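You operate a simulated robot arm through the tools that you are given. There is no shell and no other tool. Be economical: measure what you need, move in short steps, check, and stop when the job is done.

You run a simulated robot arm. Do the job below in one go: nothing can be reset, and whatever is moved stays where it is left.

## Task
Even out the air in the three tubes on the trestles.
Fine: open the green and the blue lever, wait till the needles stand level, shut both again. Where these are worked on the way, their far stop is far enough and under half their travel is too little: blue lever.

The check looks at the end state, three seconds after you hand in, the way a careful person would. Anything else that was tipped, shoved, dropped, spilled or broken makes it a failure.

## Robot
A 6-joint arm with a two-finger gripper on a trunk, on a base that drives. Base frame: it is fixed to the floor where the robot stands at the start and does not move with it; the origin is under the middle of the robot, x ahead of it, y to its left, z up. Units: mm, rad, N and s.
It reaches about 1298 mm from its shoulder. Its first joint turns from -2.601 to 2.601 rad. Places, roughly: black handle [-2300, 1900, 500]; black tag [250, 1500, 750]; blue lever [600, 600, 1000]; brown handle [-3000, -100, 500]; chock under the teal cap [700, -400, 600]; chock under the white cap [400, 800, 600]; green lever [800, 0, 1000]; grey handle [-3300, 1100, 500]; grey tag [250, 1500, 750]; orange tag [250, 1250, 750]; teal cap [900, -200, 1000]; teal pin [900, -200, 1000]; teal valve [900, -200, 1000]; white cap [600, 700, 1000]; white pin [600, 700, 1000]; white valve [600, 700, 1000]. Payload 1.57 kg.
The tool frame sits at the grasp point between the pads (the TCP): z along the fingers, y along the line on which they close. The tips reach 21 mm beyond it. Largest opening 70 mm; the body of the gripper starts 50 mm behind the TCP.
Orientation is that of the tool frame in the base frame, as a unit quaternion [x, y, z, w]. With the fingers straight down and closing along the base's y, the tool's x points along the base's -x, its y along +y and its z along -z.

## Interface
- The arm moves only by the tool drive_tool. Its arguments are lists of equal length, an entry for each row: "xyz": the shift along the tool's x, y, z in units of 50 mm (1.0 is 50 mm), a list of three; "turn": the turn, a rotation vector about the tool's x, y, z in units of 4 degrees (1.0 is 4 degrees), a list of three. In form: {"xyz": [[dx, dy, dz], ...], "turn": [[ax, ay, az], ...]}. A call has 1 to 20 rows; each row shifts and turns the commanded pose from where the row before left it, along the tool's axes as they then stand. "claw" is the opening, from 0 (shut) to 1 (fully open), set as the call begins (left out, the last holds). A call with a number of a shift or a turn outside -1 to 1 is refused whole. Rows are played at 5 a second. More than 50 mm and 0.15 rad between two rows, or a gripper value outside its range, and nothing of the call is played. A pose out of reach is approached as far as the arm can. The call stops where the force on the tool passes 60 N (or 10 N more than at its start, if that is more) or the arm is blocked; 0.2 s more then pass. Each finger halts on what it meets, pressing with about 30 N; the grip force reading is that of the motor and also rises with nothing between the fingers. The clock runs only during rows and for 0.2 s after the last one: add rows that do not move to give the fingers time. It gives the time, the measured TCP pose, the force on the tool (base axes), the opening and the grip force at its end, in the units of the frame above (readings bear some noise), with the torque about the TCP (base axes, N m) and any sound that the robot's microphone picked up.
- Cameras (640 x 400 px; columns grow to the right, rows downward): "scene" is now at [26.3, 192.7, 1880.7]; the picture's right is [0.24, -0.97, 0.00], its down [-0.76, -0.19, -0.62] and it looks along [0.60, 0.15, -0.79] (base axes); focal length 269 px, centre (320, 200). "wrist" rides on the gripper at [79, 4, -81] in the tool frame; the picture's right is [-0.05, 1.00, 0.00], its down [-0.67, -0.04, -0.74] and it looks along [-0.74, -0.04, 0.67] (tool axes); focal length 256 px, centre (320, 200). There is no depth. A picture from a camera that has moved, and an enlarged one, comes with that camera's place and axes in the base frame and with its lens.
- snapshot(camera): a new picture of that camera. The clock stands still meanwhile.
- lift_body(by): slides the trunk up (or, below 0, down) by that many mm; the arm and the scene camera ride with it, the base frame stays. It gives what a move gives, with no picture.
- drive_base(legs): drives the robot by 1 to 6 legs, each [ahead, turn to the left] in mm and rad, along the robot's own axes; the way and the turn of a leg run together, so that a leg with both is an arc; at most 1500 mm and 3.142 rad a leg. The arm and the cameras ride along, it lands a little off, and it stops where it bumps. It gives what a move gives.
- aim_head(pan, tilt): turns the head with the scene camera to pan (to the left, within 2.705 rad either way) and tilt (down, from -0.506 to 1.204), counted from straight ahead of the robot. It gives what a move gives.
- inspect(camera, box): a new picture of the part [left, top, right, bottom] of that camera's present view, enlarged. The clock stands still meanwhile.
- job_done(): hands the job in; it is judged then, once.

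Go step by step. Nothing tells you exact positions but the pictures and the camera data: compare them with the known pose of the tool, close in by small moves and look again before you grip or let go. The budget is 120 turns and 78 pictures, counting those below and the enlarged ones. Unless the task says otherwise, let go and move clear before handing in, and close with one line.

The tools are called as a command line: name --argument value ..., lists and objects as JSON in quotes. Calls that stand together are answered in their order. drive_tool: Moves the arm, as the interface text tells. Its arguments: {"type":"object","properties":{"xyz":{"type":"array","items":{"type":"array","items":{"type":"number"}}},"turn":{"type":"array","items":{"type":"array","items":{"type":"number"}}},"claw":{"type":"number"}},"required":["xyz","turn"]} The other tools are called the same way: lift_body (by) slides the trunk up or down; drive_base (legs) drives the base; aim_head (pan, tilt) turns the head that bears the scene camera; snapshot (camera) takes a picture; inspect (camera, box) takes an enlarged picture of a part of a camera's view; job_done () hands the job in.

At the start:

```text
time_s: 0.0
ee_pos: [930.7, 81.3, 1223.0]
ee_rot: [0.004, 1.0, 0.0, 0.001]
wrist_force: [-0.1, -0.3, -0.1]
wrist_torque: [-0.04, 0.0, 0.0]
gripper_width: 69.9
finger_force: 0.0
trunk travel left (down, up): [-904.0, 66.0]
robot x, y, heading: [1.6, 6.0, 0.004]
head pan, tilt: [0.237, 0.904]
```

scene: 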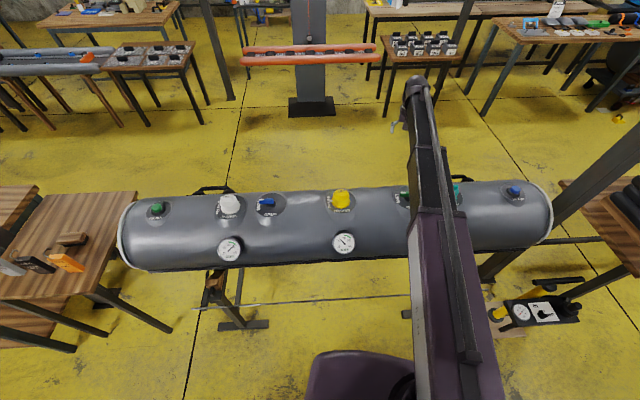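
wrist: 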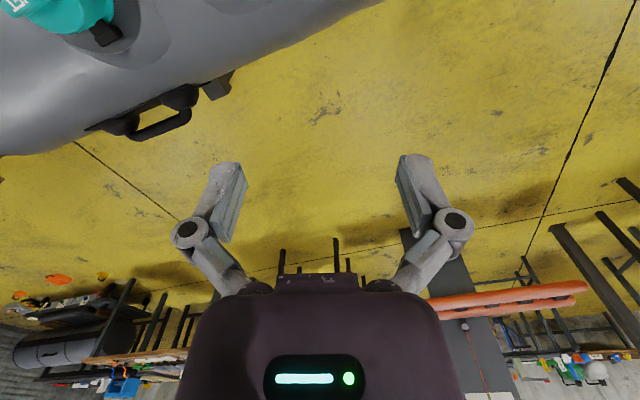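

I see a long grey tank with several levers, caps and gauges; the arm hides part of it. I'll look closer at both halves first.

inspect --camera "scene" --box '[110, 160, 350, 310]'

inspect --camera "scene" --box '[320, 160, 560, 310]'

```text
2.67 times, centred on (230, 235) of scene
camera zoom: at [26.3, 192.7, 1880.7], right [0.24, -0.97, 0.0], down [-0.76, -0.19, -0.62], along [0.6, 0.15, -0.79], focal length 717 px, centre (560, 107)
```

zoom: 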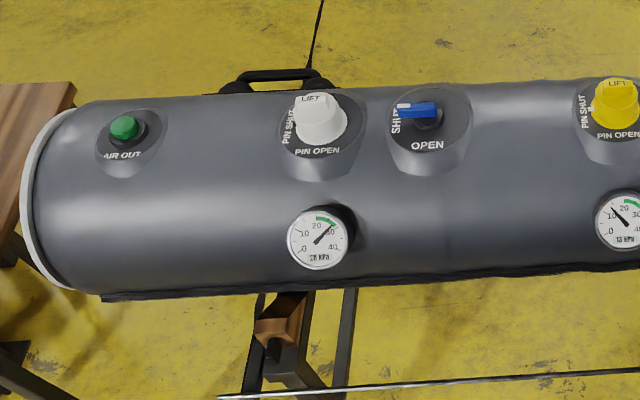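

```text
2.67 times, centred on (440, 235) of scene
camera zoom: at [26.3, 192.7, 1880.7], right [0.24, -0.97, 0.0], down [-0.76, -0.19, -0.62], along [0.6, 0.15, -0.79], focal length 717 px, centre (0, 107)
```

zoom: 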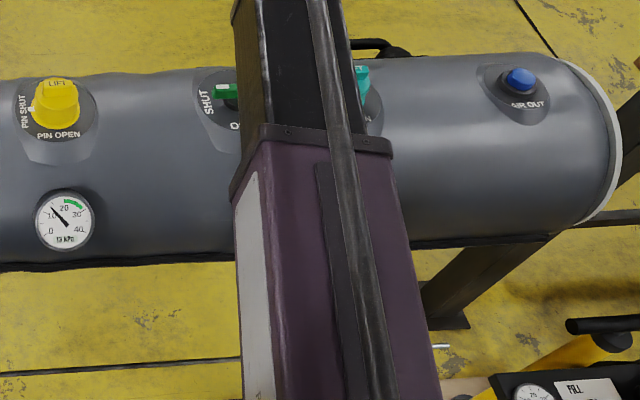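

The levers appear to point at "SHUT"; turning them towards "OPEN" is a quarter turn. I'll zoom on the blue lever and move the arm aside to see the green one.

inspect --camera "scene" --box '[240, 180, 304, 220]'

drive_tool --xyz '[[0, 1, -0.5], [0, 1, -0.5], [0, 1, 0], [0, 1, 0], [0, 1, 0], [0, 1, 0], [0, 1, 0], [0.5, 1, 0], [0.5, 1, 0], [0.5, 1, 0]]' --turn '[[0, 0, 0], [0, 0, 0], [0, 0, 0], [0, 0, 0], [0, 0, 0], [0, 0, 0], [0, 0, 0], [0, 0, 0], [0, 0, 0], [0, 0, 0]]'

snapshot --camera "scene"

snapshot --camera "wrist"

```text
10.00 times, centred on (272, 200) of scene
camera zoom: at [26.3, 192.7, 1880.7], right [0.24, -0.97, 0.0], down [-0.76, -0.19, -0.62], along [0.6, 0.15, -0.79], focal length 2689 px, centre (800, 200)
```

zoom: 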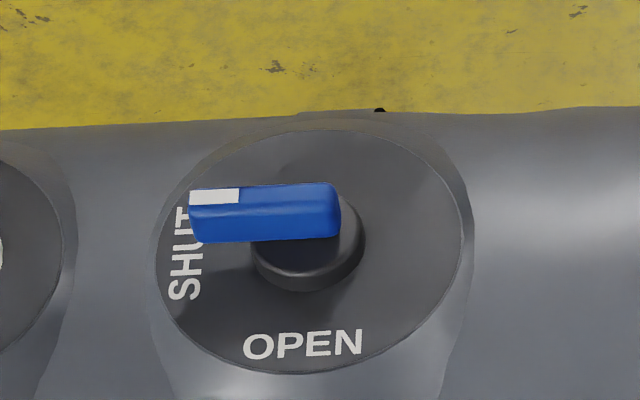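

```text
refused: row 1 steps farther than a row can; nothing moved
```

```text
72 pictures are left
camera scene: at [26.3, 192.7, 1880.7], right [0.24, -0.97, 0.0], down [-0.76, -0.19, -0.62], along [0.6, 0.15, -0.79], focal length 269 px, centre (320, 200)
```

scene: 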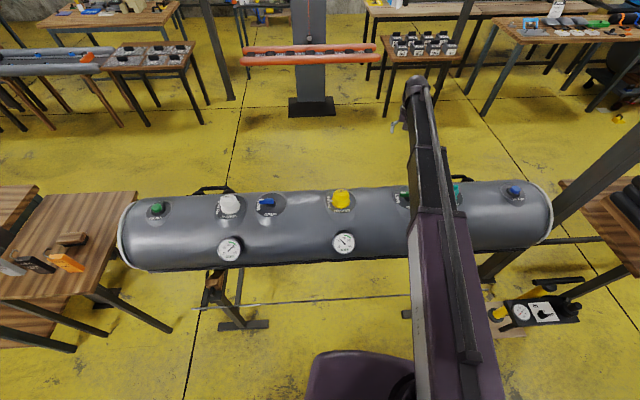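

```text
71 pictures are left
camera wrist: at [850.5, 86.4, 1304.4], right [0.06, 1.0, 0.0], down [0.67, -0.04, 0.74], along [0.74, -0.05, -0.67], focal length 256 px, centre (320, 200)
```

wrist: 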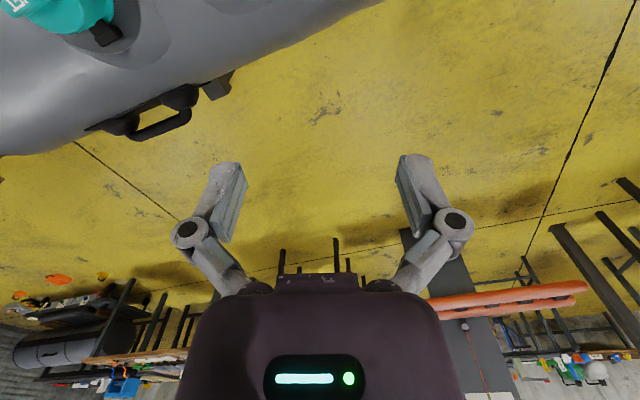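

Blue lever lies along the tank, tip at SHUT; open is a quarter turn counter-clockwise seen from above. I'll move the tool above the blue lever with margin to triangulate.

drive_tool --xyz '[[0.5, 0.8, 0], [0.5, 0.8, 0], [0.5, 0.8, 0], [0.5, 0.8, 0], [0.5, 0.8, 0], [0.5, 0.8, 0], [0.5, 0.8, 0], [0.5, 0.8, 0], [0.5, 0.8, 0], [0.5, 0.8, 0], [0.5, 0.8, 0], [0.5, 0.8, 0]]' --turn '[[0, 0, 0], [0, 0, 0], [0, 0, 0], [0, 0, 0], [0, 0, 0], [0, 0, 0], [0, 0, 0], [0, 0, 0], [0, 0, 0], [0, 0, 0], [0, 0, 0], [0, 0, 0]]'

snapshot --camera "scene"

snapshot --camera "wrist"

```text
time_s: 2.6
ee_pos: [634.4, 564.9, 1222.9]
ee_rot: [0.004, 1.0, 0.0, 0.001]
wrist_force: [0.4, 0.8, -0.7]
wrist_torque: [-0.01, 0.0, 0.0]
gripper_width: 70.0
finger_force: 0.1
trunk travel left (down, up): [-904.0, 66.0]
robot x, y, heading: [-0.7, 4.6, 0.002]
head pan, tilt: [0.237, 0.904]
```

```text
70 pictures are left
camera scene: at [25.4, 194.0, 1880.5], right [0.24, -0.97, 0.0], down [-0.76, -0.19, -0.62], along [0.6, 0.15, -0.79], focal length 269 px, centre (320, 200)
```

scene: 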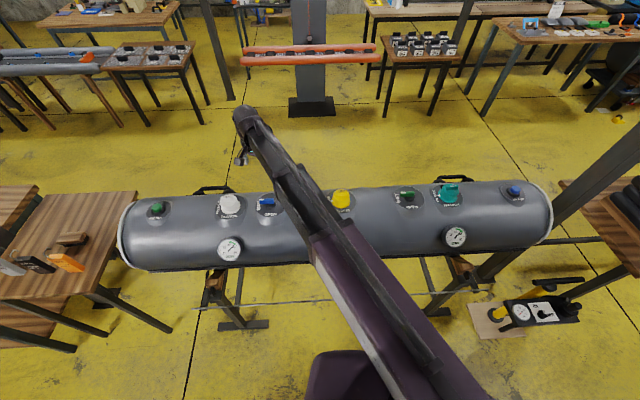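

```text
69 pictures are left
camera wrist: at [554.8, 571.2, 1304.2], right [0.06, 1.0, 0.0], down [0.67, -0.04, 0.75], along [0.74, -0.05, -0.67], focal length 256 px, centre (320, 200)
```

wrist: 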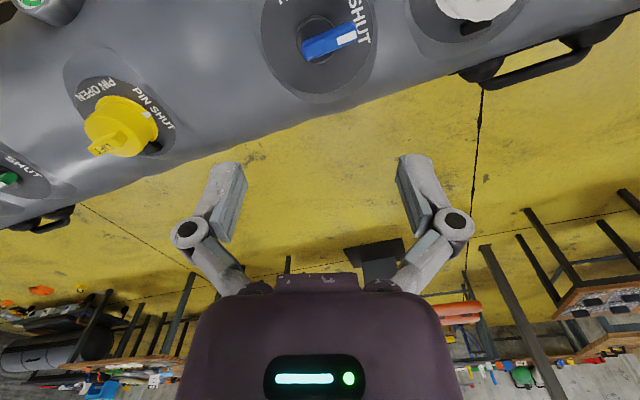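

Triangulation puts the blue lever's middle at about (642, 575, 993) and the green one at about (808, 15, 993). I'll rotate so the fingers straddle the blue lever, stay above, and look.

drive_tool --xyz '[[0, 0, 0], [0, 0, 0], [0, 0, 0], [0, 0, 0], [0, 0, 0], [0, 0, 0], [0, 0, 0], [0, 0, 0], [0, 0, 0], [0, 0, 0], [0, 0, 0], [0, 0, 0], [0, 0, 0], [0, 0, 0], [0, 0, 0], [0, 0, 0], [0, 0, 0], [0, 0, 0], [0, 0, 0]]' --turn '[[0, 0, 1], [0, 0, 1], [0, 0, 1], [0, 0, 1], [0, 0, 1], [0, 0, 1], [0, 0, 1], [0, 0, 1], [0, 0, 1], [0, 0, 1], [0, 0, 1], [0, 0, 1], [0, 0, 1], [0, 0, 1], [0, 0, 1], [0, 0, 1], [0, 0, 1], [0, 0, 1], [0, 0, 0.5]]'

snapshot --camera "wrist"

inspect --camera "scene" --box '[380, 170, 540, 270]'

```text
time_s: 6.6
ee_pos: [634.0, 564.1, 1223.2]
ee_rot: [0.605, 0.796, 0.0, 0.0]
wrist_force: [0.5, 0.4, -0.3]
wrist_torque: [0.02, 0.03, 0.0]
gripper_width: 70.1
finger_force: 0.0
trunk travel left (down, up): [-904.0, 66.0]
robot x, y, heading: [-2.6, 4.1, 0.004]
head pan, tilt: [0.237, 0.904]
```

```text
68 pictures are left
camera wrist: at [617.2, 641.9, 1304.4], right [0.98, 0.21, 0.0], down [0.14, -0.65, 0.74], along [0.16, -0.73, -0.67], focal length 256 px, centre (320, 200)
```

wrist: 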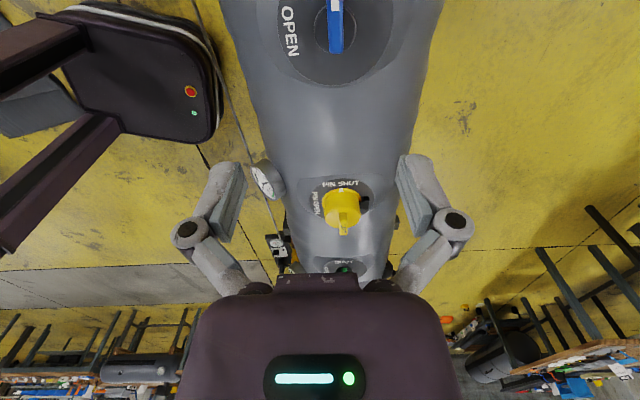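

```text
4.00 times, centred on (460, 220) of scene
camera zoom: at [26.1, 192.8, 1880.7], right [0.24, -0.97, 0.0], down [-0.76, -0.19, -0.62], along [0.6, 0.15, -0.79], focal length 1076 px, centre (-240, 120)
```

zoom: 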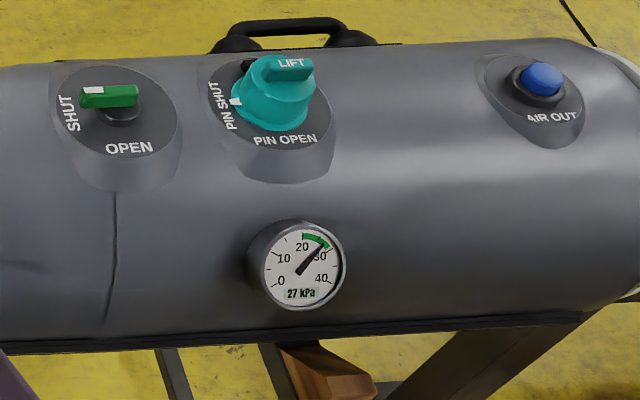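

The lever sits just outside the top of the wrist view, near (645, 575). I'll lower to about z 1080, and look again.

drive_tool --xyz '[[0, 0.23, 0.7], [0, 0, 0.7], [0, 0, 0.7], [0, 0, 0.76]]' --turn '[[0, 0, 0], [0, 0, 0], [0, 0, 0], [0, 0, 0]]'

snapshot --camera "wrist"

inspect --camera "scene" --box '[200, 140, 328, 220]'

```text
time_s: 7.6
ee_pos: [645.6, 566.9, 1221.9]
ee_rot: [0.605, 0.796, 0.0, 0.0]
wrist_force: [-0.5, -0.3, -0.2]
wrist_torque: [0.0, 0.01, 0.0]
gripper_width: 70.0
finger_force: 0.1
out of reach, approached as far as the arm can: row 1, 2, 3, 4
trunk travel left (down, up): [-904.0, 66.0]
robot x, y, heading: [-3.2, 6.2, 0.0]
head pan, tilt: [0.237, 0.904]
```

```text
66 pictures are left
camera wrist: at [628.1, 644.6, 1304.5], right [0.98, 0.21, 0.0], down [0.14, -0.65, 0.74], along [0.16, -0.73, -0.67], focal length 256 px, centre (320, 200)
```

wrist: 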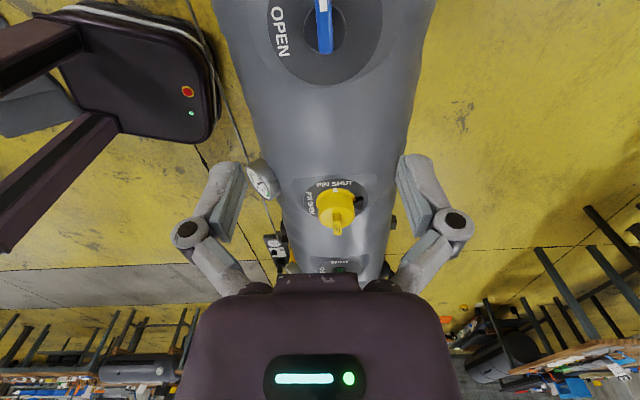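

```text
5.00 times, centred on (264, 180) of scene
camera zoom: at [25.9, 192.7, 1880.7], right [0.24, -0.97, 0.0], down [-0.76, -0.19, -0.62], along [0.6, 0.15, -0.79], focal length 1344 px, centre (600, 300)
```

zoom: 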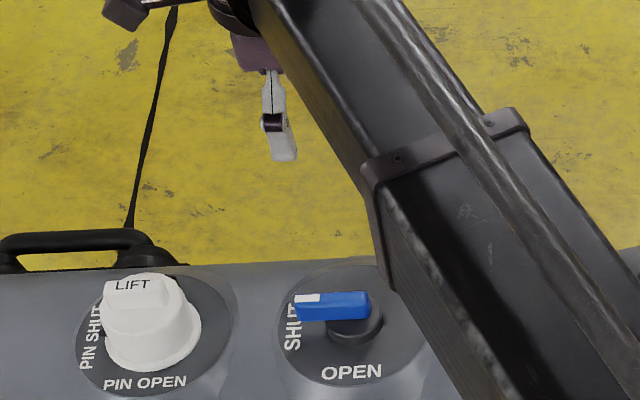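

The arm can't go lower from this trunk height, so I'll slide the trunk down in a short step and check.

lift_body --by -70

snapshot --camera "scene"

snapshot --camera "wrist"

```text
time_s: 8.7
ee_pos: [645.8, 566.4, 1152.2]
ee_rot: [0.605, 0.796, 0.0, 0.0]
wrist_force: [0.2, -0.4, -0.6]
wrist_torque: [-0.03, -0.02, -0.01]
gripper_width: 69.8
finger_force: 0.0
trunk travel left (down, up): [-834.0, 136.0]
robot x, y, heading: [-2.0, 5.6, 0.002]
head pan, tilt: [0.237, 0.904]
```

```text
64 pictures are left
camera scene: at [26.0, 192.6, 1810.7], right [0.24, -0.97, 0.0], down [-0.76, -0.19, -0.62], along [0.6, 0.15, -0.79], focal length 269 px, centre (320, 200)
```

scene: 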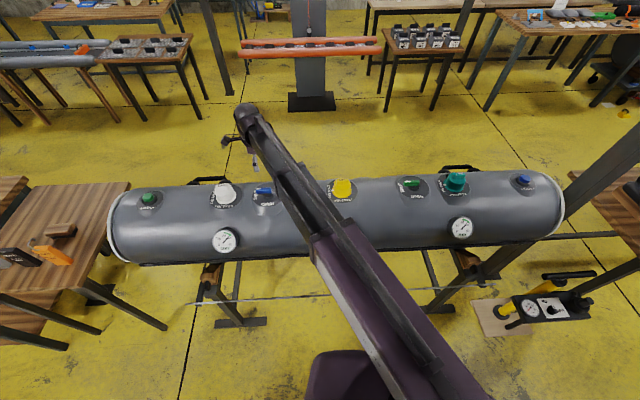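

```text
63 pictures are left
camera wrist: at [628.2, 644.5, 1234.5], right [0.98, 0.21, 0.0], down [0.14, -0.65, 0.74], along [0.16, -0.73, -0.67], focal length 256 px, centre (320, 200)
```

wrist: 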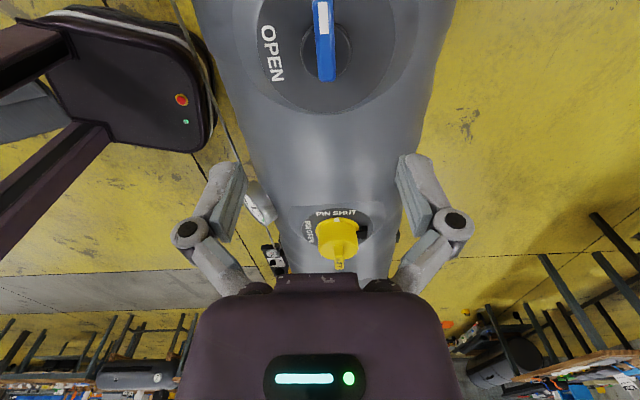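

Lever tail triangulates to (655, 547, 1000) with the lever direction 17° off base y. I'll lower another 100 mm, shifting slightly to stay centred over it.

lift_body --by -100

drive_tool --xyz '[[0, 0.07, 0]]' --turn '[[0, 0, 0]]'

snapshot --camera "wrist"

inspect --camera "scene" --box '[200, 110, 328, 190]'

```text
time_s: 10.0
ee_pos: [646.8, 567.5, 1052.6]
ee_rot: [0.605, 0.796, 0.0, 0.001]
wrist_force: [-0.2, 1.0, -0.5]
wrist_torque: [0.03, 0.02, 0.0]
gripper_width: 70.0
finger_force: 0.1
trunk travel left (down, up): [-734.0, 236.0]
robot x, y, heading: [-0.9, 3.4, 0.001]
head pan, tilt: [0.237, 0.904]
```

```text
time_s: 10.4
ee_pos: [649.4, 568.1, 1051.7]
ee_rot: [0.605, 0.796, 0.0, 0.0]
wrist_force: [-0.1, -0.6, -0.5]
wrist_torque: [0.02, -0.02, -0.03]
gripper_width: 70.2
finger_force: 0.1
trunk travel left (down, up): [-734.0, 236.0]
robot x, y, heading: [0.2, 2.9, 0.005]
head pan, tilt: [0.237, 0.904]
```

```text
62 pictures are left
camera wrist: at [631.6, 645.6, 1134.4], right [0.98, 0.21, 0.0], down [0.14, -0.65, 0.74], along [0.16, -0.73, -0.67], focal length 256 px, centre (320, 200)
```

wrist: 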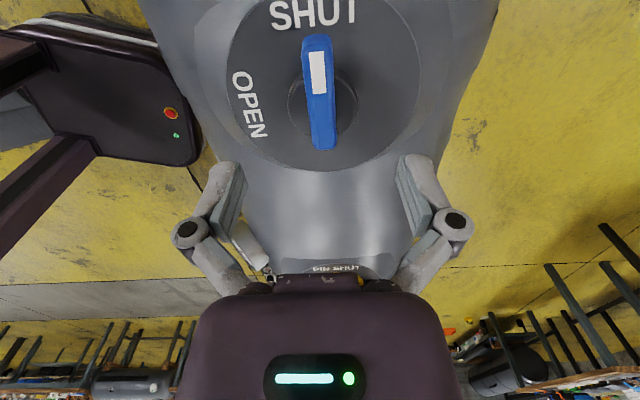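

```text
5.00 times, centred on (264, 150) of scene
camera zoom: at [26.2, 192.8, 1710.7], right [0.24, -0.97, 0.0], down [-0.76, -0.19, -0.62], along [0.6, 0.15, -0.79], focal length 1344 px, centre (600, 450)
```

zoom: 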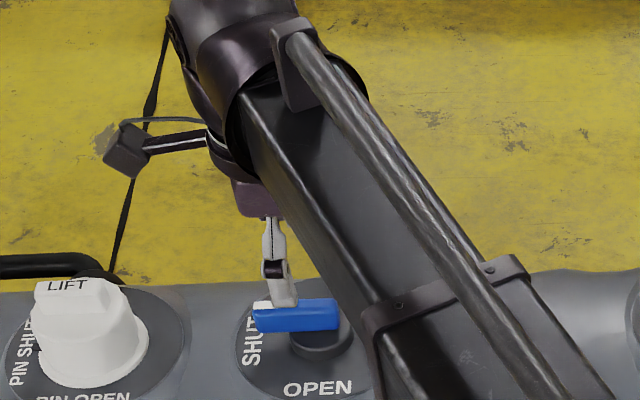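

Everything lines up: the TCP is right over the lever near its hub, at 16° yaw. I'll lower to put the tips astride it at about z 1007.

lift_body --by -30

lift_body --by -14

snapshot --camera "wrist"

inspect --camera "scene" --box '[216, 110, 296, 160]'

```text
time_s: 11.2
ee_pos: [649.2, 567.0, 1023.1]
ee_rot: [0.605, 0.796, 0.0, 0.0]
wrist_force: [0.0, 1.1, 0.3]
wrist_torque: [0.02, 0.0, 0.01]
gripper_width: 70.0
finger_force: 0.1
trunk travel left (down, up): [-704.0, 266.0]
robot x, y, heading: [0.4, 0.2, -0.001]
head pan, tilt: [0.237, 0.904]
```

```text
time_s: 11.8
ee_pos: [648.3, 566.6, 1009.2]
ee_rot: [0.605, 0.796, 0.0, 0.0]
wrist_force: [0.0, -0.2, 0.0]
wrist_torque: [0.0, 0.01, 0.01]
gripper_width: 70.2
finger_force: 0.0
trunk travel left (down, up): [-690.0, 280.0]
robot x, y, heading: [0.2, 1.6, -0.005]
head pan, tilt: [0.237, 0.904]
```

```text
60 pictures are left
camera wrist: at [631.4, 645.5, 1090.5], right [0.98, 0.21, 0.0], down [0.14, -0.65, 0.74], along [0.16, -0.73, -0.67], focal length 256 px, centre (320, 200)
```

wrist: 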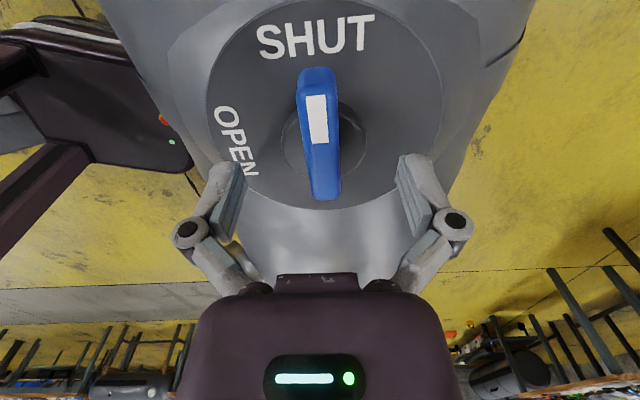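

```text
8.00 times, centred on (256, 135) of scene
camera zoom: at [26.0, 192.6, 1666.7], right [0.24, -0.97, 0.0], down [-0.76, -0.19, -0.62], along [0.6, 0.15, -0.79], focal length 2151 px, centre (832, 720)
```

zoom: 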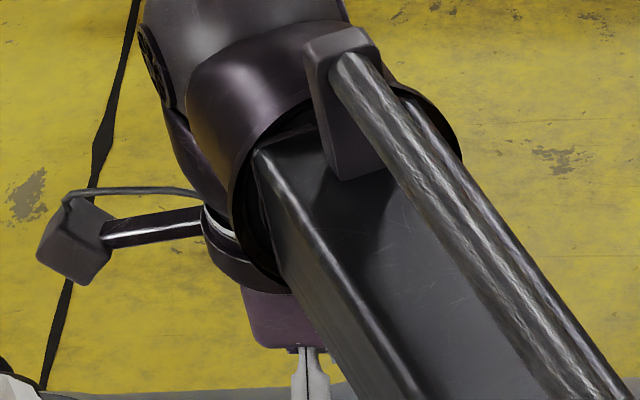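

Fingers straddle the lever; the overlap in height is a bit shallow, so I'll lower 6 mm more and close.

lift_body --by -6

drive_tool --xyz '[[0, 0, 0], [0, 0, 0], [0, 0, 0]]' --turn '[[0, 0, 0], [0, 0, 0], [0, 0, 0]]' --claw 0

snapshot --camera "wrist"

```text
time_s: 12.3
ee_pos: [648.8, 568.3, 1002.5]
ee_rot: [0.605, 0.797, 0.0, 0.0]
wrist_force: [0.4, 0.1, -0.3]
wrist_torque: [0.02, -0.01, -0.01]
gripper_width: 70.0
finger_force: 0.0
trunk travel left (down, up): [-684.0, 286.0]
robot x, y, heading: [-0.7, 2.0, -0.0]
head pan, tilt: [0.237, 0.904]
```

```text
time_s: 13.1
ee_pos: [651.2, 567.9, 1003.0]
ee_rot: [0.605, 0.796, 0.0, 0.001]
wrist_force: [14.0, 7.1, 16.1]
wrist_torque: [0.04, -0.3, 0.49]
gripper_width: 16.3
finger_force: 32.1
trunk travel left (down, up): [-684.0, 286.0]
robot x, y, heading: [0.6, 3.2, 0.004]
head pan, tilt: [0.237, 0.904]
```

```text
58 pictures are left
camera wrist: at [632.6, 645.8, 1084.8], right [0.98, 0.22, 0.0], down [0.14, -0.65, 0.74], along [0.16, -0.73, -0.67], focal length 256 px, centre (320, 200)
```

wrist: 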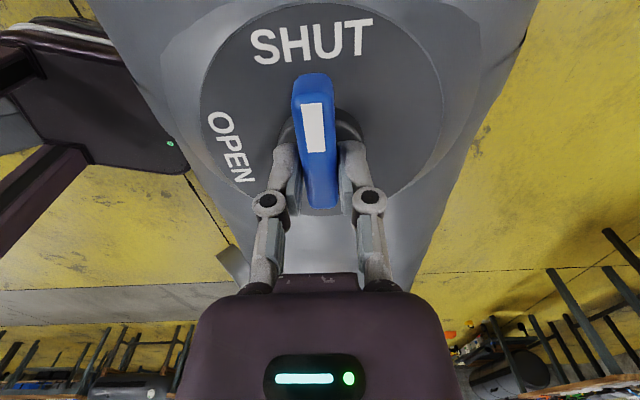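

The lever is gripped (16 mm). I'll relieve the slight offset and turn it counter-clockwise towards OPEN, first part.

drive_tool --xyz '[[0, 0.04, -0.03], [0, 0, 0], [0, 0, 0], [0, 0, 0], [0, 0, 0], [0, 0, 0]]' --turn '[[0, 0, 0], [0, 0, -1], [0, 0, -1], [0, 0, -1], [0, 0, -1], [0, 0, -1]]'

snapshot --camera "wrist"

```text
time_s: 14.5
ee_pos: [647.7, 566.4, 1002.1]
ee_rot: [0.458, 0.889, -0.001, -0.001]
wrist_force: [-16.7, -10.8, -11.9]
wrist_torque: [0.12, 0.44, -0.17]
gripper_width: 16.1
finger_force: 31.7
trunk travel left (down, up): [-684.0, 286.0]
robot x, y, heading: [-2.0, 2.8, 0.002]
head pan, tilt: [0.237, 0.904]
```

```text
57 pictures are left
camera wrist: at [605.6, 634.4, 1084.7], right [0.84, 0.54, 0.0], down [0.36, -0.56, 0.74], along [0.4, -0.63, -0.67], focal length 256 px, centre (320, 200)
```

wrist: 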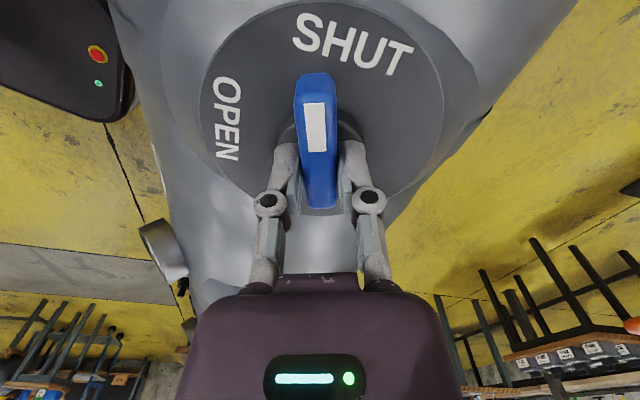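

The lever follows (about 19° so far). I'll continue.

drive_tool --xyz '[[0, 0, 0], [0, 0, 0], [0, 0, 0], [0, 0, 0], [0, 0, 0], [0, 0, 0], [0, 0, 0], [0, 0, 0], [0, 0, 0]]' --turn '[[0, 0, -1], [0, 0, -1], [0, 0, -1], [0, 0, -1], [0, 0, -1], [0, 0, -1], [0, 0, -1], [0, 0, -1], [0, 0, -1]]'

drive_tool --xyz '[[0, 0, 0], [0, 0, 0], [0, 0, 0], [0, 0, 0], [0, 0, 0], [0, 0, 0], [0, 0, 0]]' --turn '[[0, 0, -1], [0, 0, -1], [0, 0, -1], [0, 0, -1], [0, 0, -1], [0, 0, -1], [0, 0, -1]]'

snapshot --camera "wrist"

snapshot --camera "scene"

```text
time_s: 16.4
ee_pos: [645.9, 564.0, 1006.6]
ee_rot: [0.193, 0.981, -0.007, -0.004]
wrist_force: [-5.3, -3.6, 13.5]
wrist_torque: [-0.4, -0.28, -0.07]
gripper_width: 16.0
finger_force: 31.8
trunk travel left (down, up): [-684.0, 286.0]
robot x, y, heading: [-2.5, 4.4, 0.003]
head pan, tilt: [0.237, 0.904]
stopped in row 9: the force on the tool passed its limit at 61 N (the readings are from after the stop); the commanded pose is now the measured one
```

```text
time_s: 18.0
ee_pos: [647.5, 560.4, 1005.5]
ee_rot: [-0.05, 0.999, -0.008, -0.007]
wrist_force: [-16.9, -33.5, -2.3]
wrist_torque: [-0.52, -0.42, -0.17]
gripper_width: 16.0
finger_force: 31.8
trunk travel left (down, up): [-684.0, 286.0]
robot x, y, heading: [-1.9, 6.8, 0.002]
head pan, tilt: [0.237, 0.904]
```

```text
56 pictures are left
camera wrist: at [568.0, 558.2, 1087.8], right [-0.05, 1.0, -0.01], down [0.68, 0.04, 0.74], along [0.74, 0.02, -0.68], focal length 256 px, centre (320, 200)
```

wrist: 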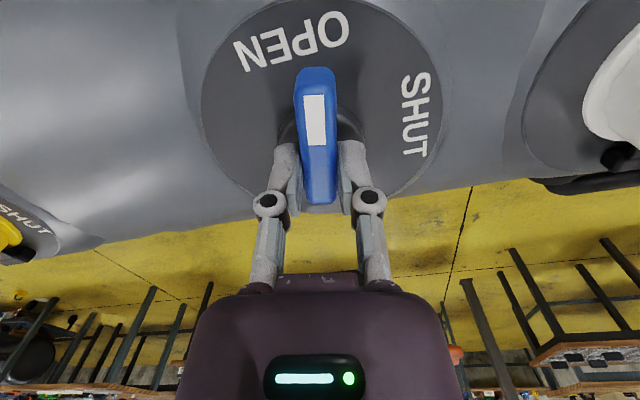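

```text
55 pictures are left
camera scene: at [23.9, 188.6, 1661.0], right [0.24, -0.97, 0.0], down [-0.76, -0.18, -0.62], along [0.6, 0.15, -0.78], focal length 269 px, centre (320, 200)
```

scene: 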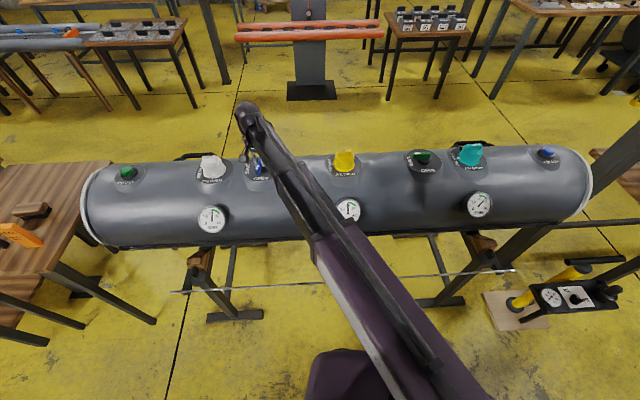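

The lever is at about 80°. I'll relieve the side force and finish the last degrees to the stop, then read the gauges.

drive_tool --xyz '[[0, -0.06, 0], [0, 0, 0], [0, 0, 0], [0, 0, 0]]' --turn '[[0, 0, 0], [0, 0, -1], [0, 0, -1], [0, 0, -0.5]]'

inspect --camera "scene" --box '[176, 140, 368, 260]'

```text
time_s: 19.0
ee_pos: [646.8, 558.9, 1005.4]
ee_rot: [-0.137, 0.991, -0.005, -0.007]
wrist_force: [-17.0, -26.8, 1.0]
wrist_torque: [-0.36, -0.22, -0.12]
gripper_width: 15.7
finger_force: 31.8
trunk travel left (down, up): [-684.0, 286.0]
robot x, y, heading: [-1.8, 3.3, 0.001]
head pan, tilt: [0.237, 0.904]
```

```text
3.33 times, centred on (272, 200) of scene
camera zoom: at [23.6, 189.3, 1661.1], right [0.24, -0.97, 0.0], down [-0.76, -0.18, -0.62], along [0.6, 0.15, -0.78], focal length 896 px, centre (480, 200)
```

zoom: 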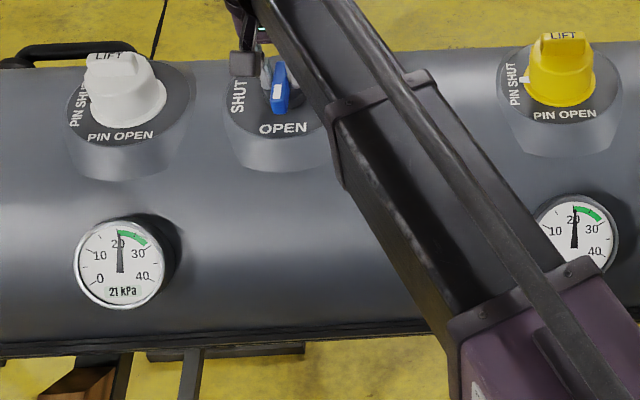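

The blue lever is open and the left and middle gauges are levelling (~20-21 kPa). I'll release it and rise.

drive_tool --xyz '[[0, 0, 0], [0, 0, 0], [0, 0, 0], [0, 0, 0]]' --turn '[[0, 0, 0], [0, 0, 0], [0, 0, 0], [0, 0, 0]]' --claw 1

lift_body --by 120

snapshot --camera "wrist"

snapshot --camera "scene"

```text
time_s: 20.0
ee_pos: [649.1, 563.0, 1002.5]
ee_rot: [-0.136, 0.991, -0.006, -0.006]
wrist_force: [0.6, -0.3, -0.8]
wrist_torque: [0.02, -0.02, 0.0]
gripper_width: 69.9
finger_force: 0.0
trunk travel left (down, up): [-684.0, 286.0]
robot x, y, heading: [-0.9, 3.9, 0.003]
head pan, tilt: [0.237, 0.904]
```

```text
time_s: 21.5
ee_pos: [648.8, 561.6, 1123.0]
ee_rot: [-0.137, 0.991, -0.005, -0.006]
wrist_force: [-0.1, 0.9, 0.0]
wrist_torque: [-0.01, -0.04, 0.02]
gripper_width: 70.1
finger_force: 0.0
trunk travel left (down, up): [-804.0, 166.0]
robot x, y, heading: [-4.0, 1.1, 0.002]
head pan, tilt: [0.237, 0.904]
```

```text
53 pictures are left
camera wrist: at [572.0, 546.4, 1205.3], right [-0.22, 0.98, -0.01], down [0.66, 0.16, 0.74], along [0.72, 0.15, -0.68], focal length 256 px, centre (320, 200)
```

wrist: 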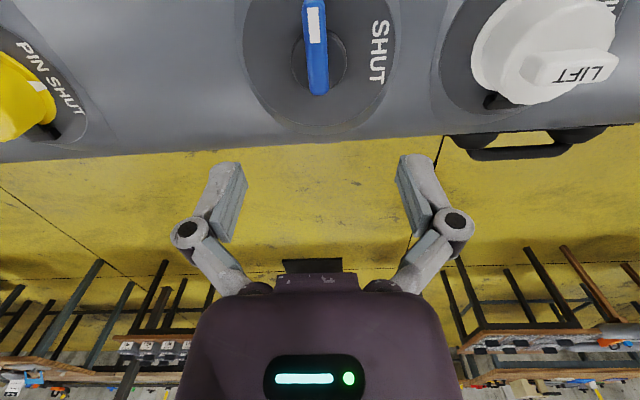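

```text
52 pictures are left
camera scene: at [26.1, 192.9, 1780.6], right [0.24, -0.97, 0.0], down [-0.76, -0.19, -0.62], along [0.6, 0.15, -0.79], focal length 269 px, centre (320, 200)
```

scene: 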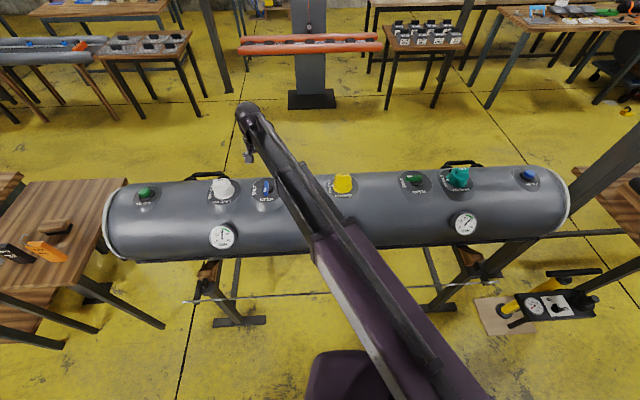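

Blue now points at OPEN. Next I'll travel parallel to the tank to above the green lever at about (805, 18), and then turn the tool.

drive_tool --xyz '[[0, -0.94, 0], [0, -0.94, 0], [0, -0.94, 0], [0, -0.94, 0], [0, -0.94, 0], [0, -0.94, 0], [0, -0.94, 0], [0, -0.94, 0], [0, -0.94, 0], [0, -0.94, 0], [0, -0.94, 0], [0, -0.94, 0]]' --turn '[[0, 0, 0], [0, 0, 0], [0, 0, 0], [0, 0, 0], [0, 0, 0], [0, 0, 0], [0, 0, 0], [0, 0, 0], [0, 0, 0], [0, 0, 0], [0, 0, 0], [0, 0, 0]]'

drive_tool --xyz '[[0, 0, 0], [0, 0, 0], [0, 0, 0], [0, 0, 0], [0, 0, 0], [0, 0, 0], [0, 0, 0], [0, 0, 0], [0, 0, 0], [0, 0, 0], [0, 0, 0], [0, 0, 0], [0, 0, 0], [0, 0, 0], [0, 0, 0], [0, 0, 0], [0, 0, 0], [0, 0, 0], [0, 0, 0]]' --turn '[[0, 0, 1], [0, 0, 1], [0, 0, 1], [0, 0, 1], [0, 0, 1], [0, 0, 1], [0, 0, 1], [0, 0, 1], [0, 0, 1], [0, 0, 1], [0, 0, 1], [0, 0, 1], [0, 0, 1], [0, 0, 1], [0, 0, 1], [0, 0, 1], [0, 0, 1], [0, 0, 1], [0, 0, 1]]'

drive_tool --xyz '[[0, 0, 0], [0, 0, 0], [0, 0, 0], [0, 0, 0]]' --turn '[[0, 0, 1], [0, 0, 1], [0, 0, 1], [0, 0, 0.6]]'

snapshot --camera "wrist"

snapshot --camera "scene"

```text
time_s: 24.1
ee_pos: [803.5, 18.6, 1123.4]
ee_rot: [-0.136, 0.991, -0.005, -0.006]
wrist_force: [-0.8, -0.2, 0.2]
wrist_torque: [0.03, -0.01, 0.0]
gripper_width: 70.1
finger_force: 0.0
out of reach, approached as far as the arm can: row 9
trunk travel left (down, up): [-804.0, 166.0]
robot x, y, heading: [-0.4, 2.7, 0.002]
head pan, tilt: [0.237, 0.904]
```

```text
time_s: 28.1
ee_pos: [802.0, 19.2, 1122.0]
ee_rot: [0.503, 0.864, -0.008, -0.002]
wrist_force: [0.0, 0.1, -0.6]
wrist_torque: [-0.01, 0.01, 0.0]
gripper_width: 69.7
finger_force: 0.1
trunk travel left (down, up): [-804.0, 166.0]
robot x, y, heading: [-2.6, 2.5, 0.001]
head pan, tilt: [0.237, 0.904]
```

```text
time_s: 29.1
ee_pos: [800.9, 20.4, 1123.4]
ee_rot: [0.607, 0.795, -0.008, -0.001]
wrist_force: [0.5, -0.2, 0.2]
wrist_torque: [0.01, -0.04, -0.03]
gripper_width: 70.1
finger_force: 0.0
trunk travel left (down, up): [-804.0, 166.0]
robot x, y, heading: [-1.0, 5.9, -0.002]
head pan, tilt: [0.237, 0.904]
```

```text
51 pictures are left
camera wrist: at [785.6, 98.1, 1203.7], right [0.98, 0.21, -0.01], down [0.15, -0.64, 0.75], along [0.15, -0.74, -0.66], focal length 256 px, centre (320, 200)
```

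wrist: 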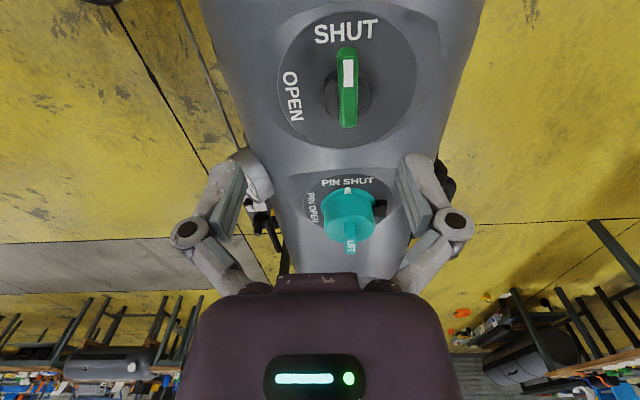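

```text
50 pictures are left
camera scene: at [26.2, 192.7, 1780.7], right [0.24, -0.97, 0.0], down [-0.76, -0.19, -0.62], along [0.6, 0.15, -0.79], focal length 269 px, centre (320, 200)
```

scene: 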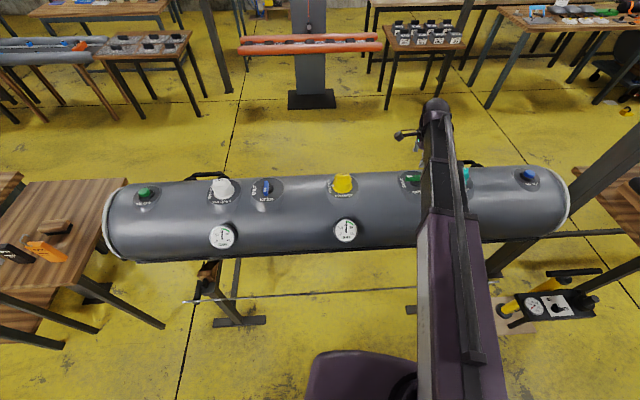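

Green lever's pivot computes to about (829, -7), lever parallel to the tool. I'll shift over it and lower.

drive_tool --xyz '[[-0.33, 0.2, 0], [-0.34, 0.2, 0]]' --turn '[[0, 0, 0], [0, 0, 0]]'

lift_body --by -72

snapshot --camera "wrist"

```text
time_s: 29.7
ee_pos: [830.8, -7.6, 1123.4]
ee_rot: [0.607, 0.795, -0.008, -0.001]
wrist_force: [0.3, 0.1, 0.2]
wrist_torque: [-0.03, 0.01, -0.03]
gripper_width: 69.9
finger_force: 0.0
trunk travel left (down, up): [-804.0, 166.0]
robot x, y, heading: [-1.5, 5.3, -0.0]
head pan, tilt: [0.237, 0.904]
```

```text
time_s: 30.8
ee_pos: [830.3, -8.9, 1050.8]
ee_rot: [0.607, 0.795, -0.008, -0.001]
wrist_force: [-0.3, 0.1, -0.4]
wrist_torque: [0.03, 0.01, -0.04]
gripper_width: 70.1
finger_force: 0.1
trunk travel left (down, up): [-732.0, 238.0]
robot x, y, heading: [-1.8, 5.4, -0.003]
head pan, tilt: [0.237, 0.904]
```

```text
49 pictures are left
camera wrist: at [813.1, 71.2, 1131.7], right [0.98, 0.21, -0.01], down [0.15, -0.64, 0.75], along [0.15, -0.74, -0.66], focal length 256 px, centre (320, 200)
```

wrist: 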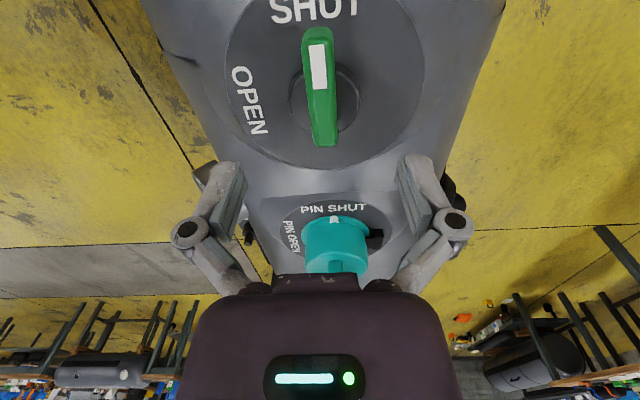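

The view matches the blue one. I'll nudge 3 mm towards the pivot, lower to z 1003 and grip.

drive_tool --xyz '[[-0.06, 0, 0]]' --turn '[[0, 0, 0]]'

lift_body --by -34

lift_body --by -13

drive_tool --xyz '[[0, 0, 0], [0, 0, 0], [0, 0, 0]]' --turn '[[0, 0, 0], [0, 0, 0], [0, 0, 0]]' --claw 0

snapshot --camera "wrist"

```text
time_s: 31.2
ee_pos: [831.0, -11.0, 1050.9]
ee_rot: [0.607, 0.795, -0.008, 0.0]
wrist_force: [-0.3, 0.9, -0.4]
wrist_torque: [0.02, 0.0, -0.01]
gripper_width: 69.9
finger_force: 0.1
trunk travel left (down, up): [-732.0, 238.0]
robot x, y, heading: [0.5, 6.2, 0.003]
head pan, tilt: [0.237, 0.904]
```

```text
time_s: 32.0
ee_pos: [830.0, -10.7, 1017.0]
ee_rot: [0.607, 0.795, -0.008, 0.0]
wrist_force: [-0.1, -0.2, 1.0]
wrist_torque: [0.01, -0.03, 0.01]
gripper_width: 69.7
finger_force: 0.0
trunk travel left (down, up): [-698.0, 272.0]
robot x, y, heading: [2.6, 3.6, 0.0]
head pan, tilt: [0.237, 0.904]
```

```text
time_s: 32.6
ee_pos: [829.9, -11.2, 1004.5]
ee_rot: [0.607, 0.795, -0.009, -0.001]
wrist_force: [0.1, 0.5, -0.7]
wrist_torque: [-0.02, 0.0, 0.01]
gripper_width: 70.1
finger_force: 0.1
trunk travel left (down, up): [-685.0, 285.0]
robot x, y, heading: [-1.8, 6.7, -0.001]
head pan, tilt: [0.237, 0.904]
```

```text
time_s: 33.4
ee_pos: [832.3, -10.7, 1005.1]
ee_rot: [0.606, 0.796, -0.007, 0.001]
wrist_force: [16.3, 2.3, 15.5]
wrist_torque: [0.22, -0.19, 0.51]
gripper_width: 16.0
finger_force: 32.1
trunk travel left (down, up): [-685.0, 285.0]
robot x, y, heading: [-2.1, 6.6, 0.002]
head pan, tilt: [0.237, 0.904]
```

```text
48 pictures are left
camera wrist: at [815.2, 68.7, 1084.8], right [0.98, 0.21, -0.01], down [0.15, -0.64, 0.75], along [0.15, -0.74, -0.66], focal length 256 px, centre (320, 200)
```

wrist: 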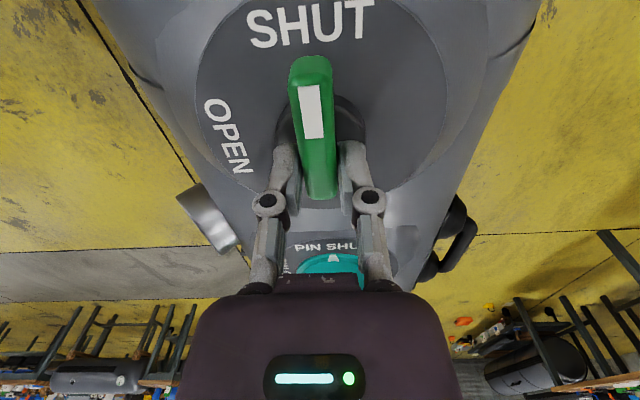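

Gripped. I'll turn it counter-clockwise in two steps to OPEN.

drive_tool --xyz '[[0, 0.03, -0.03], [0, 0, 0], [0, 0, 0], [0, 0, 0], [0, 0, 0], [0, 0, 0], [0, 0, 0], [0, 0, 0]]' --turn '[[0, 0, 0], [0, 0, -1], [0, 0, -1], [0, 0, -1], [0, 0, -1], [0, 0, -1], [0, 0, -1], [0, 0, -1]]'

drive_tool --xyz '[[0, 0, 0], [0, 0, 0], [0, 0, 0], [0, 0, 0], [0, 0, 0], [0, 0, 0], [0, 0, 0]]' --turn '[[0, 0, -1], [0, 0, -1], [0, 0, -1], [0, 0, -1], [0, 0, -1], [0, 0, -1], [0, 0, -1]]'

snapshot --camera "wrist"

```text
time_s: 35.2
ee_pos: [832.3, -9.9, 1003.3]
ee_rot: [0.396, 0.918, -0.007, -0.003]
wrist_force: [3.2, -4.7, 3.4]
wrist_torque: [-0.77, -0.74, -0.02]
gripper_width: 16.2
finger_force: 32.2
trunk travel left (down, up): [-685.0, 285.0]
robot x, y, heading: [-4.4, 3.9, 0.002]
head pan, tilt: [0.237, 0.904]
```

```text
time_s: 36.8
ee_pos: [831.5, -10.6, 1004.5]
ee_rot: [0.161, 0.987, -0.007, -0.004]
wrist_force: [-13.4, -8.9, -13.4]
wrist_torque: [-0.44, -0.54, 0.02]
gripper_width: 15.8
finger_force: 32.0
trunk travel left (down, up): [-685.0, 285.0]
robot x, y, heading: [-1.1, 6.0, -0.002]
head pan, tilt: [0.237, 0.904]
```

```text
47 pictures are left
camera wrist: at [757.8, 19.4, 1086.0], right [0.37, 0.93, -0.02], down [0.63, -0.24, 0.74], along [0.68, -0.28, -0.67], focal length 256 px, centre (320, 200)
```

wrist: 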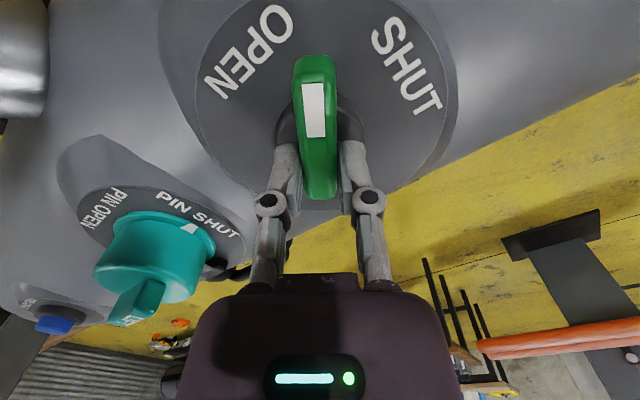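

Turning smoothly; 34° remain.

drive_tool --xyz '[[0, 0, 0], [0, 0, 0], [0, 0, 0], [0, 0, 0], [0, 0, 0], [0, 0, 0], [0, 0, 0], [0, 0, 0], [0, 0, 0]]' --turn '[[0, 0, -1], [0, 0, -1], [0, 0, -1], [0, 0, -1], [0, 0, -1], [0, 0, -1], [0, 0, -1], [0, 0, -1], [0, 0, -0.6]]'

snapshot --camera "wrist"

inspect --camera "scene" --box '[180, 120, 500, 320]'

```text
time_s: 38.8
ee_pos: [831.1, -11.0, 1003.2]
ee_rot: [-0.137, 0.991, -0.005, -0.006]
wrist_force: [-18.0, -16.2, -15.2]
wrist_torque: [-0.29, 0.18, 0.0]
gripper_width: 15.8
finger_force: 32.5
trunk travel left (down, up): [-685.0, 285.0]
robot x, y, heading: [-3.7, 3.1, 0.003]
head pan, tilt: [0.237, 0.904]
```

```text
46 pictures are left
camera wrist: at [754.2, -28.2, 1086.8], right [-0.22, 0.98, -0.01], down [0.66, 0.16, 0.74], along [0.72, 0.16, -0.68], focal length 256 px, centre (320, 200)
```

wrist: 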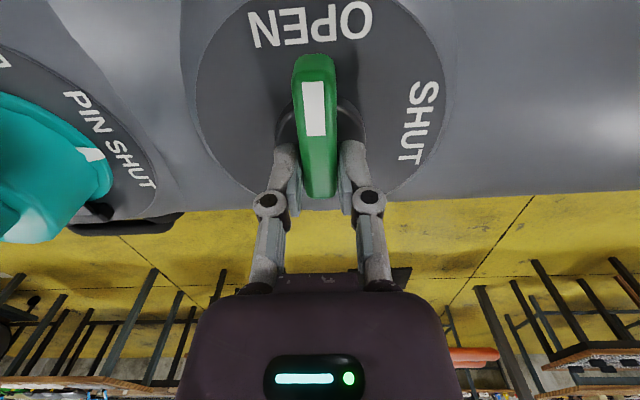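

```text
2.00 times, centred on (340, 220) of scene
camera zoom: at [25.7, 190.6, 1661.9], right [0.24, -0.97, 0.0], down [-0.76, -0.19, -0.62], along [0.6, 0.15, -0.79], focal length 538 px, centre (280, 160)
```

zoom: 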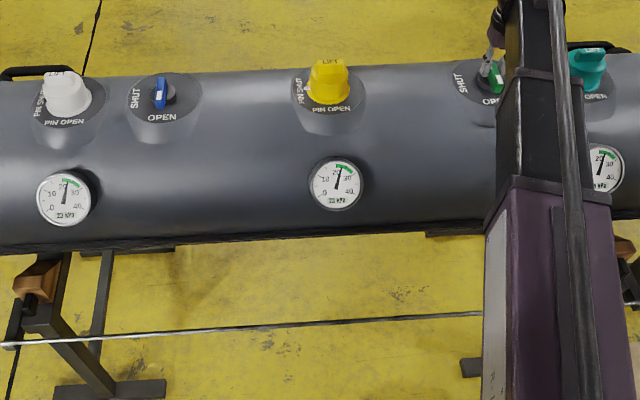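

Both levers are open and the needles converge. I'll wait a few seconds holding still and read the three gauges.

drive_tool --xyz '[[0, 0, 0], [0, 0, 0], [0, 0, 0], [0, 0, 0], [0, 0, 0], [0, 0, 0], [0, 0, 0], [0, 0, 0], [0, 0, 0], [0, 0, 0], [0, 0, 0], [0, 0, 0], [0, 0, 0], [0, 0, 0], [0, 0, 0], [0, 0, 0], [0, 0, 0], [0, 0, 0], [0, 0, 0], [0, 0, 0]]' --turn '[[0, 0, 0], [0, 0, 0], [0, 0, 0], [0, 0, 0], [0, 0, 0], [0, 0, 0], [0, 0, 0], [0, 0, 0], [0, 0, 0], [0, 0, 0], [0, 0, 0], [0, 0, 0], [0, 0, 0], [0, 0, 0], [0, 0, 0], [0, 0, 0], [0, 0, 0], [0, 0, 0], [0, 0, 0], [0, 0, 0]]'

inspect --camera "scene" --box '[192, 200, 224, 240]'

inspect --camera "scene" --box '[330, 190, 370, 230]'

inspect --camera "scene" --box '[470, 185, 500, 225]'

```text
time_s: 43.0
ee_pos: [832.0, -11.6, 1004.6]
ee_rot: [-0.137, 0.991, -0.005, -0.007]
wrist_force: [-11.5, -18.3, -7.3]
wrist_torque: [-0.35, 0.23, 0.01]
gripper_width: 16.1
finger_force: 31.7
trunk travel left (down, up): [-685.0, 285.0]
robot x, y, heading: [0.3, 3.5, -0.0]
head pan, tilt: [0.237, 0.904]
```

```text
10.00 times, centred on (208, 220) of scene
camera zoom: at [25.6, 190.3, 1662.0], right [0.24, -0.97, 0.0], down [-0.76, -0.19, -0.62], along [0.6, 0.15, -0.79], focal length 2689 px, centre (1440, 0)
```

zoom: 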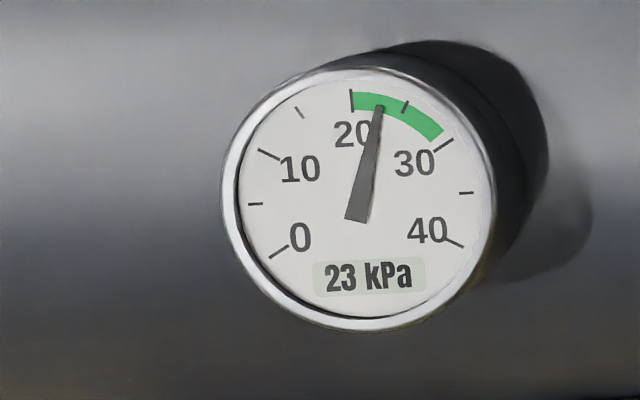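

```text
10.00 times, centred on (350, 210) of scene
camera zoom: at [25.6, 190.3, 1662.0], right [0.24, -0.97, 0.0], down [-0.76, -0.19, -0.62], along [0.6, 0.15, -0.79], focal length 2689 px, centre (20, 100)
```

zoom: 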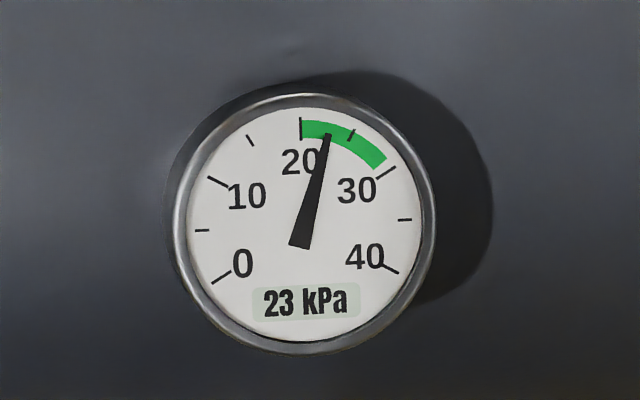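

```text
10.00 times, centred on (485, 205) of scene
camera zoom: at [25.6, 190.3, 1662.0], right [0.24, -0.97, 0.0], down [-0.76, -0.19, -0.62], along [0.6, 0.15, -0.79], focal length 2689 px, centre (-1330, 150)
```

zoom: 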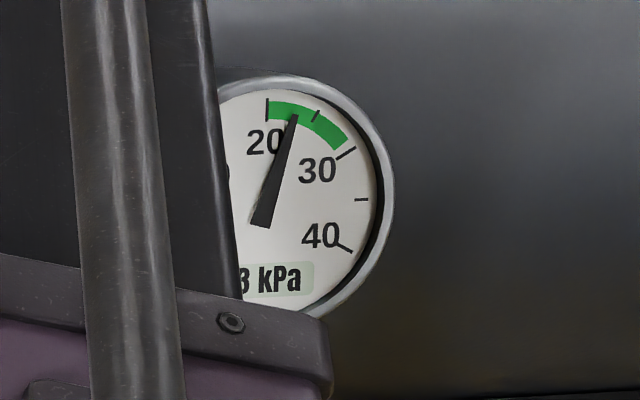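

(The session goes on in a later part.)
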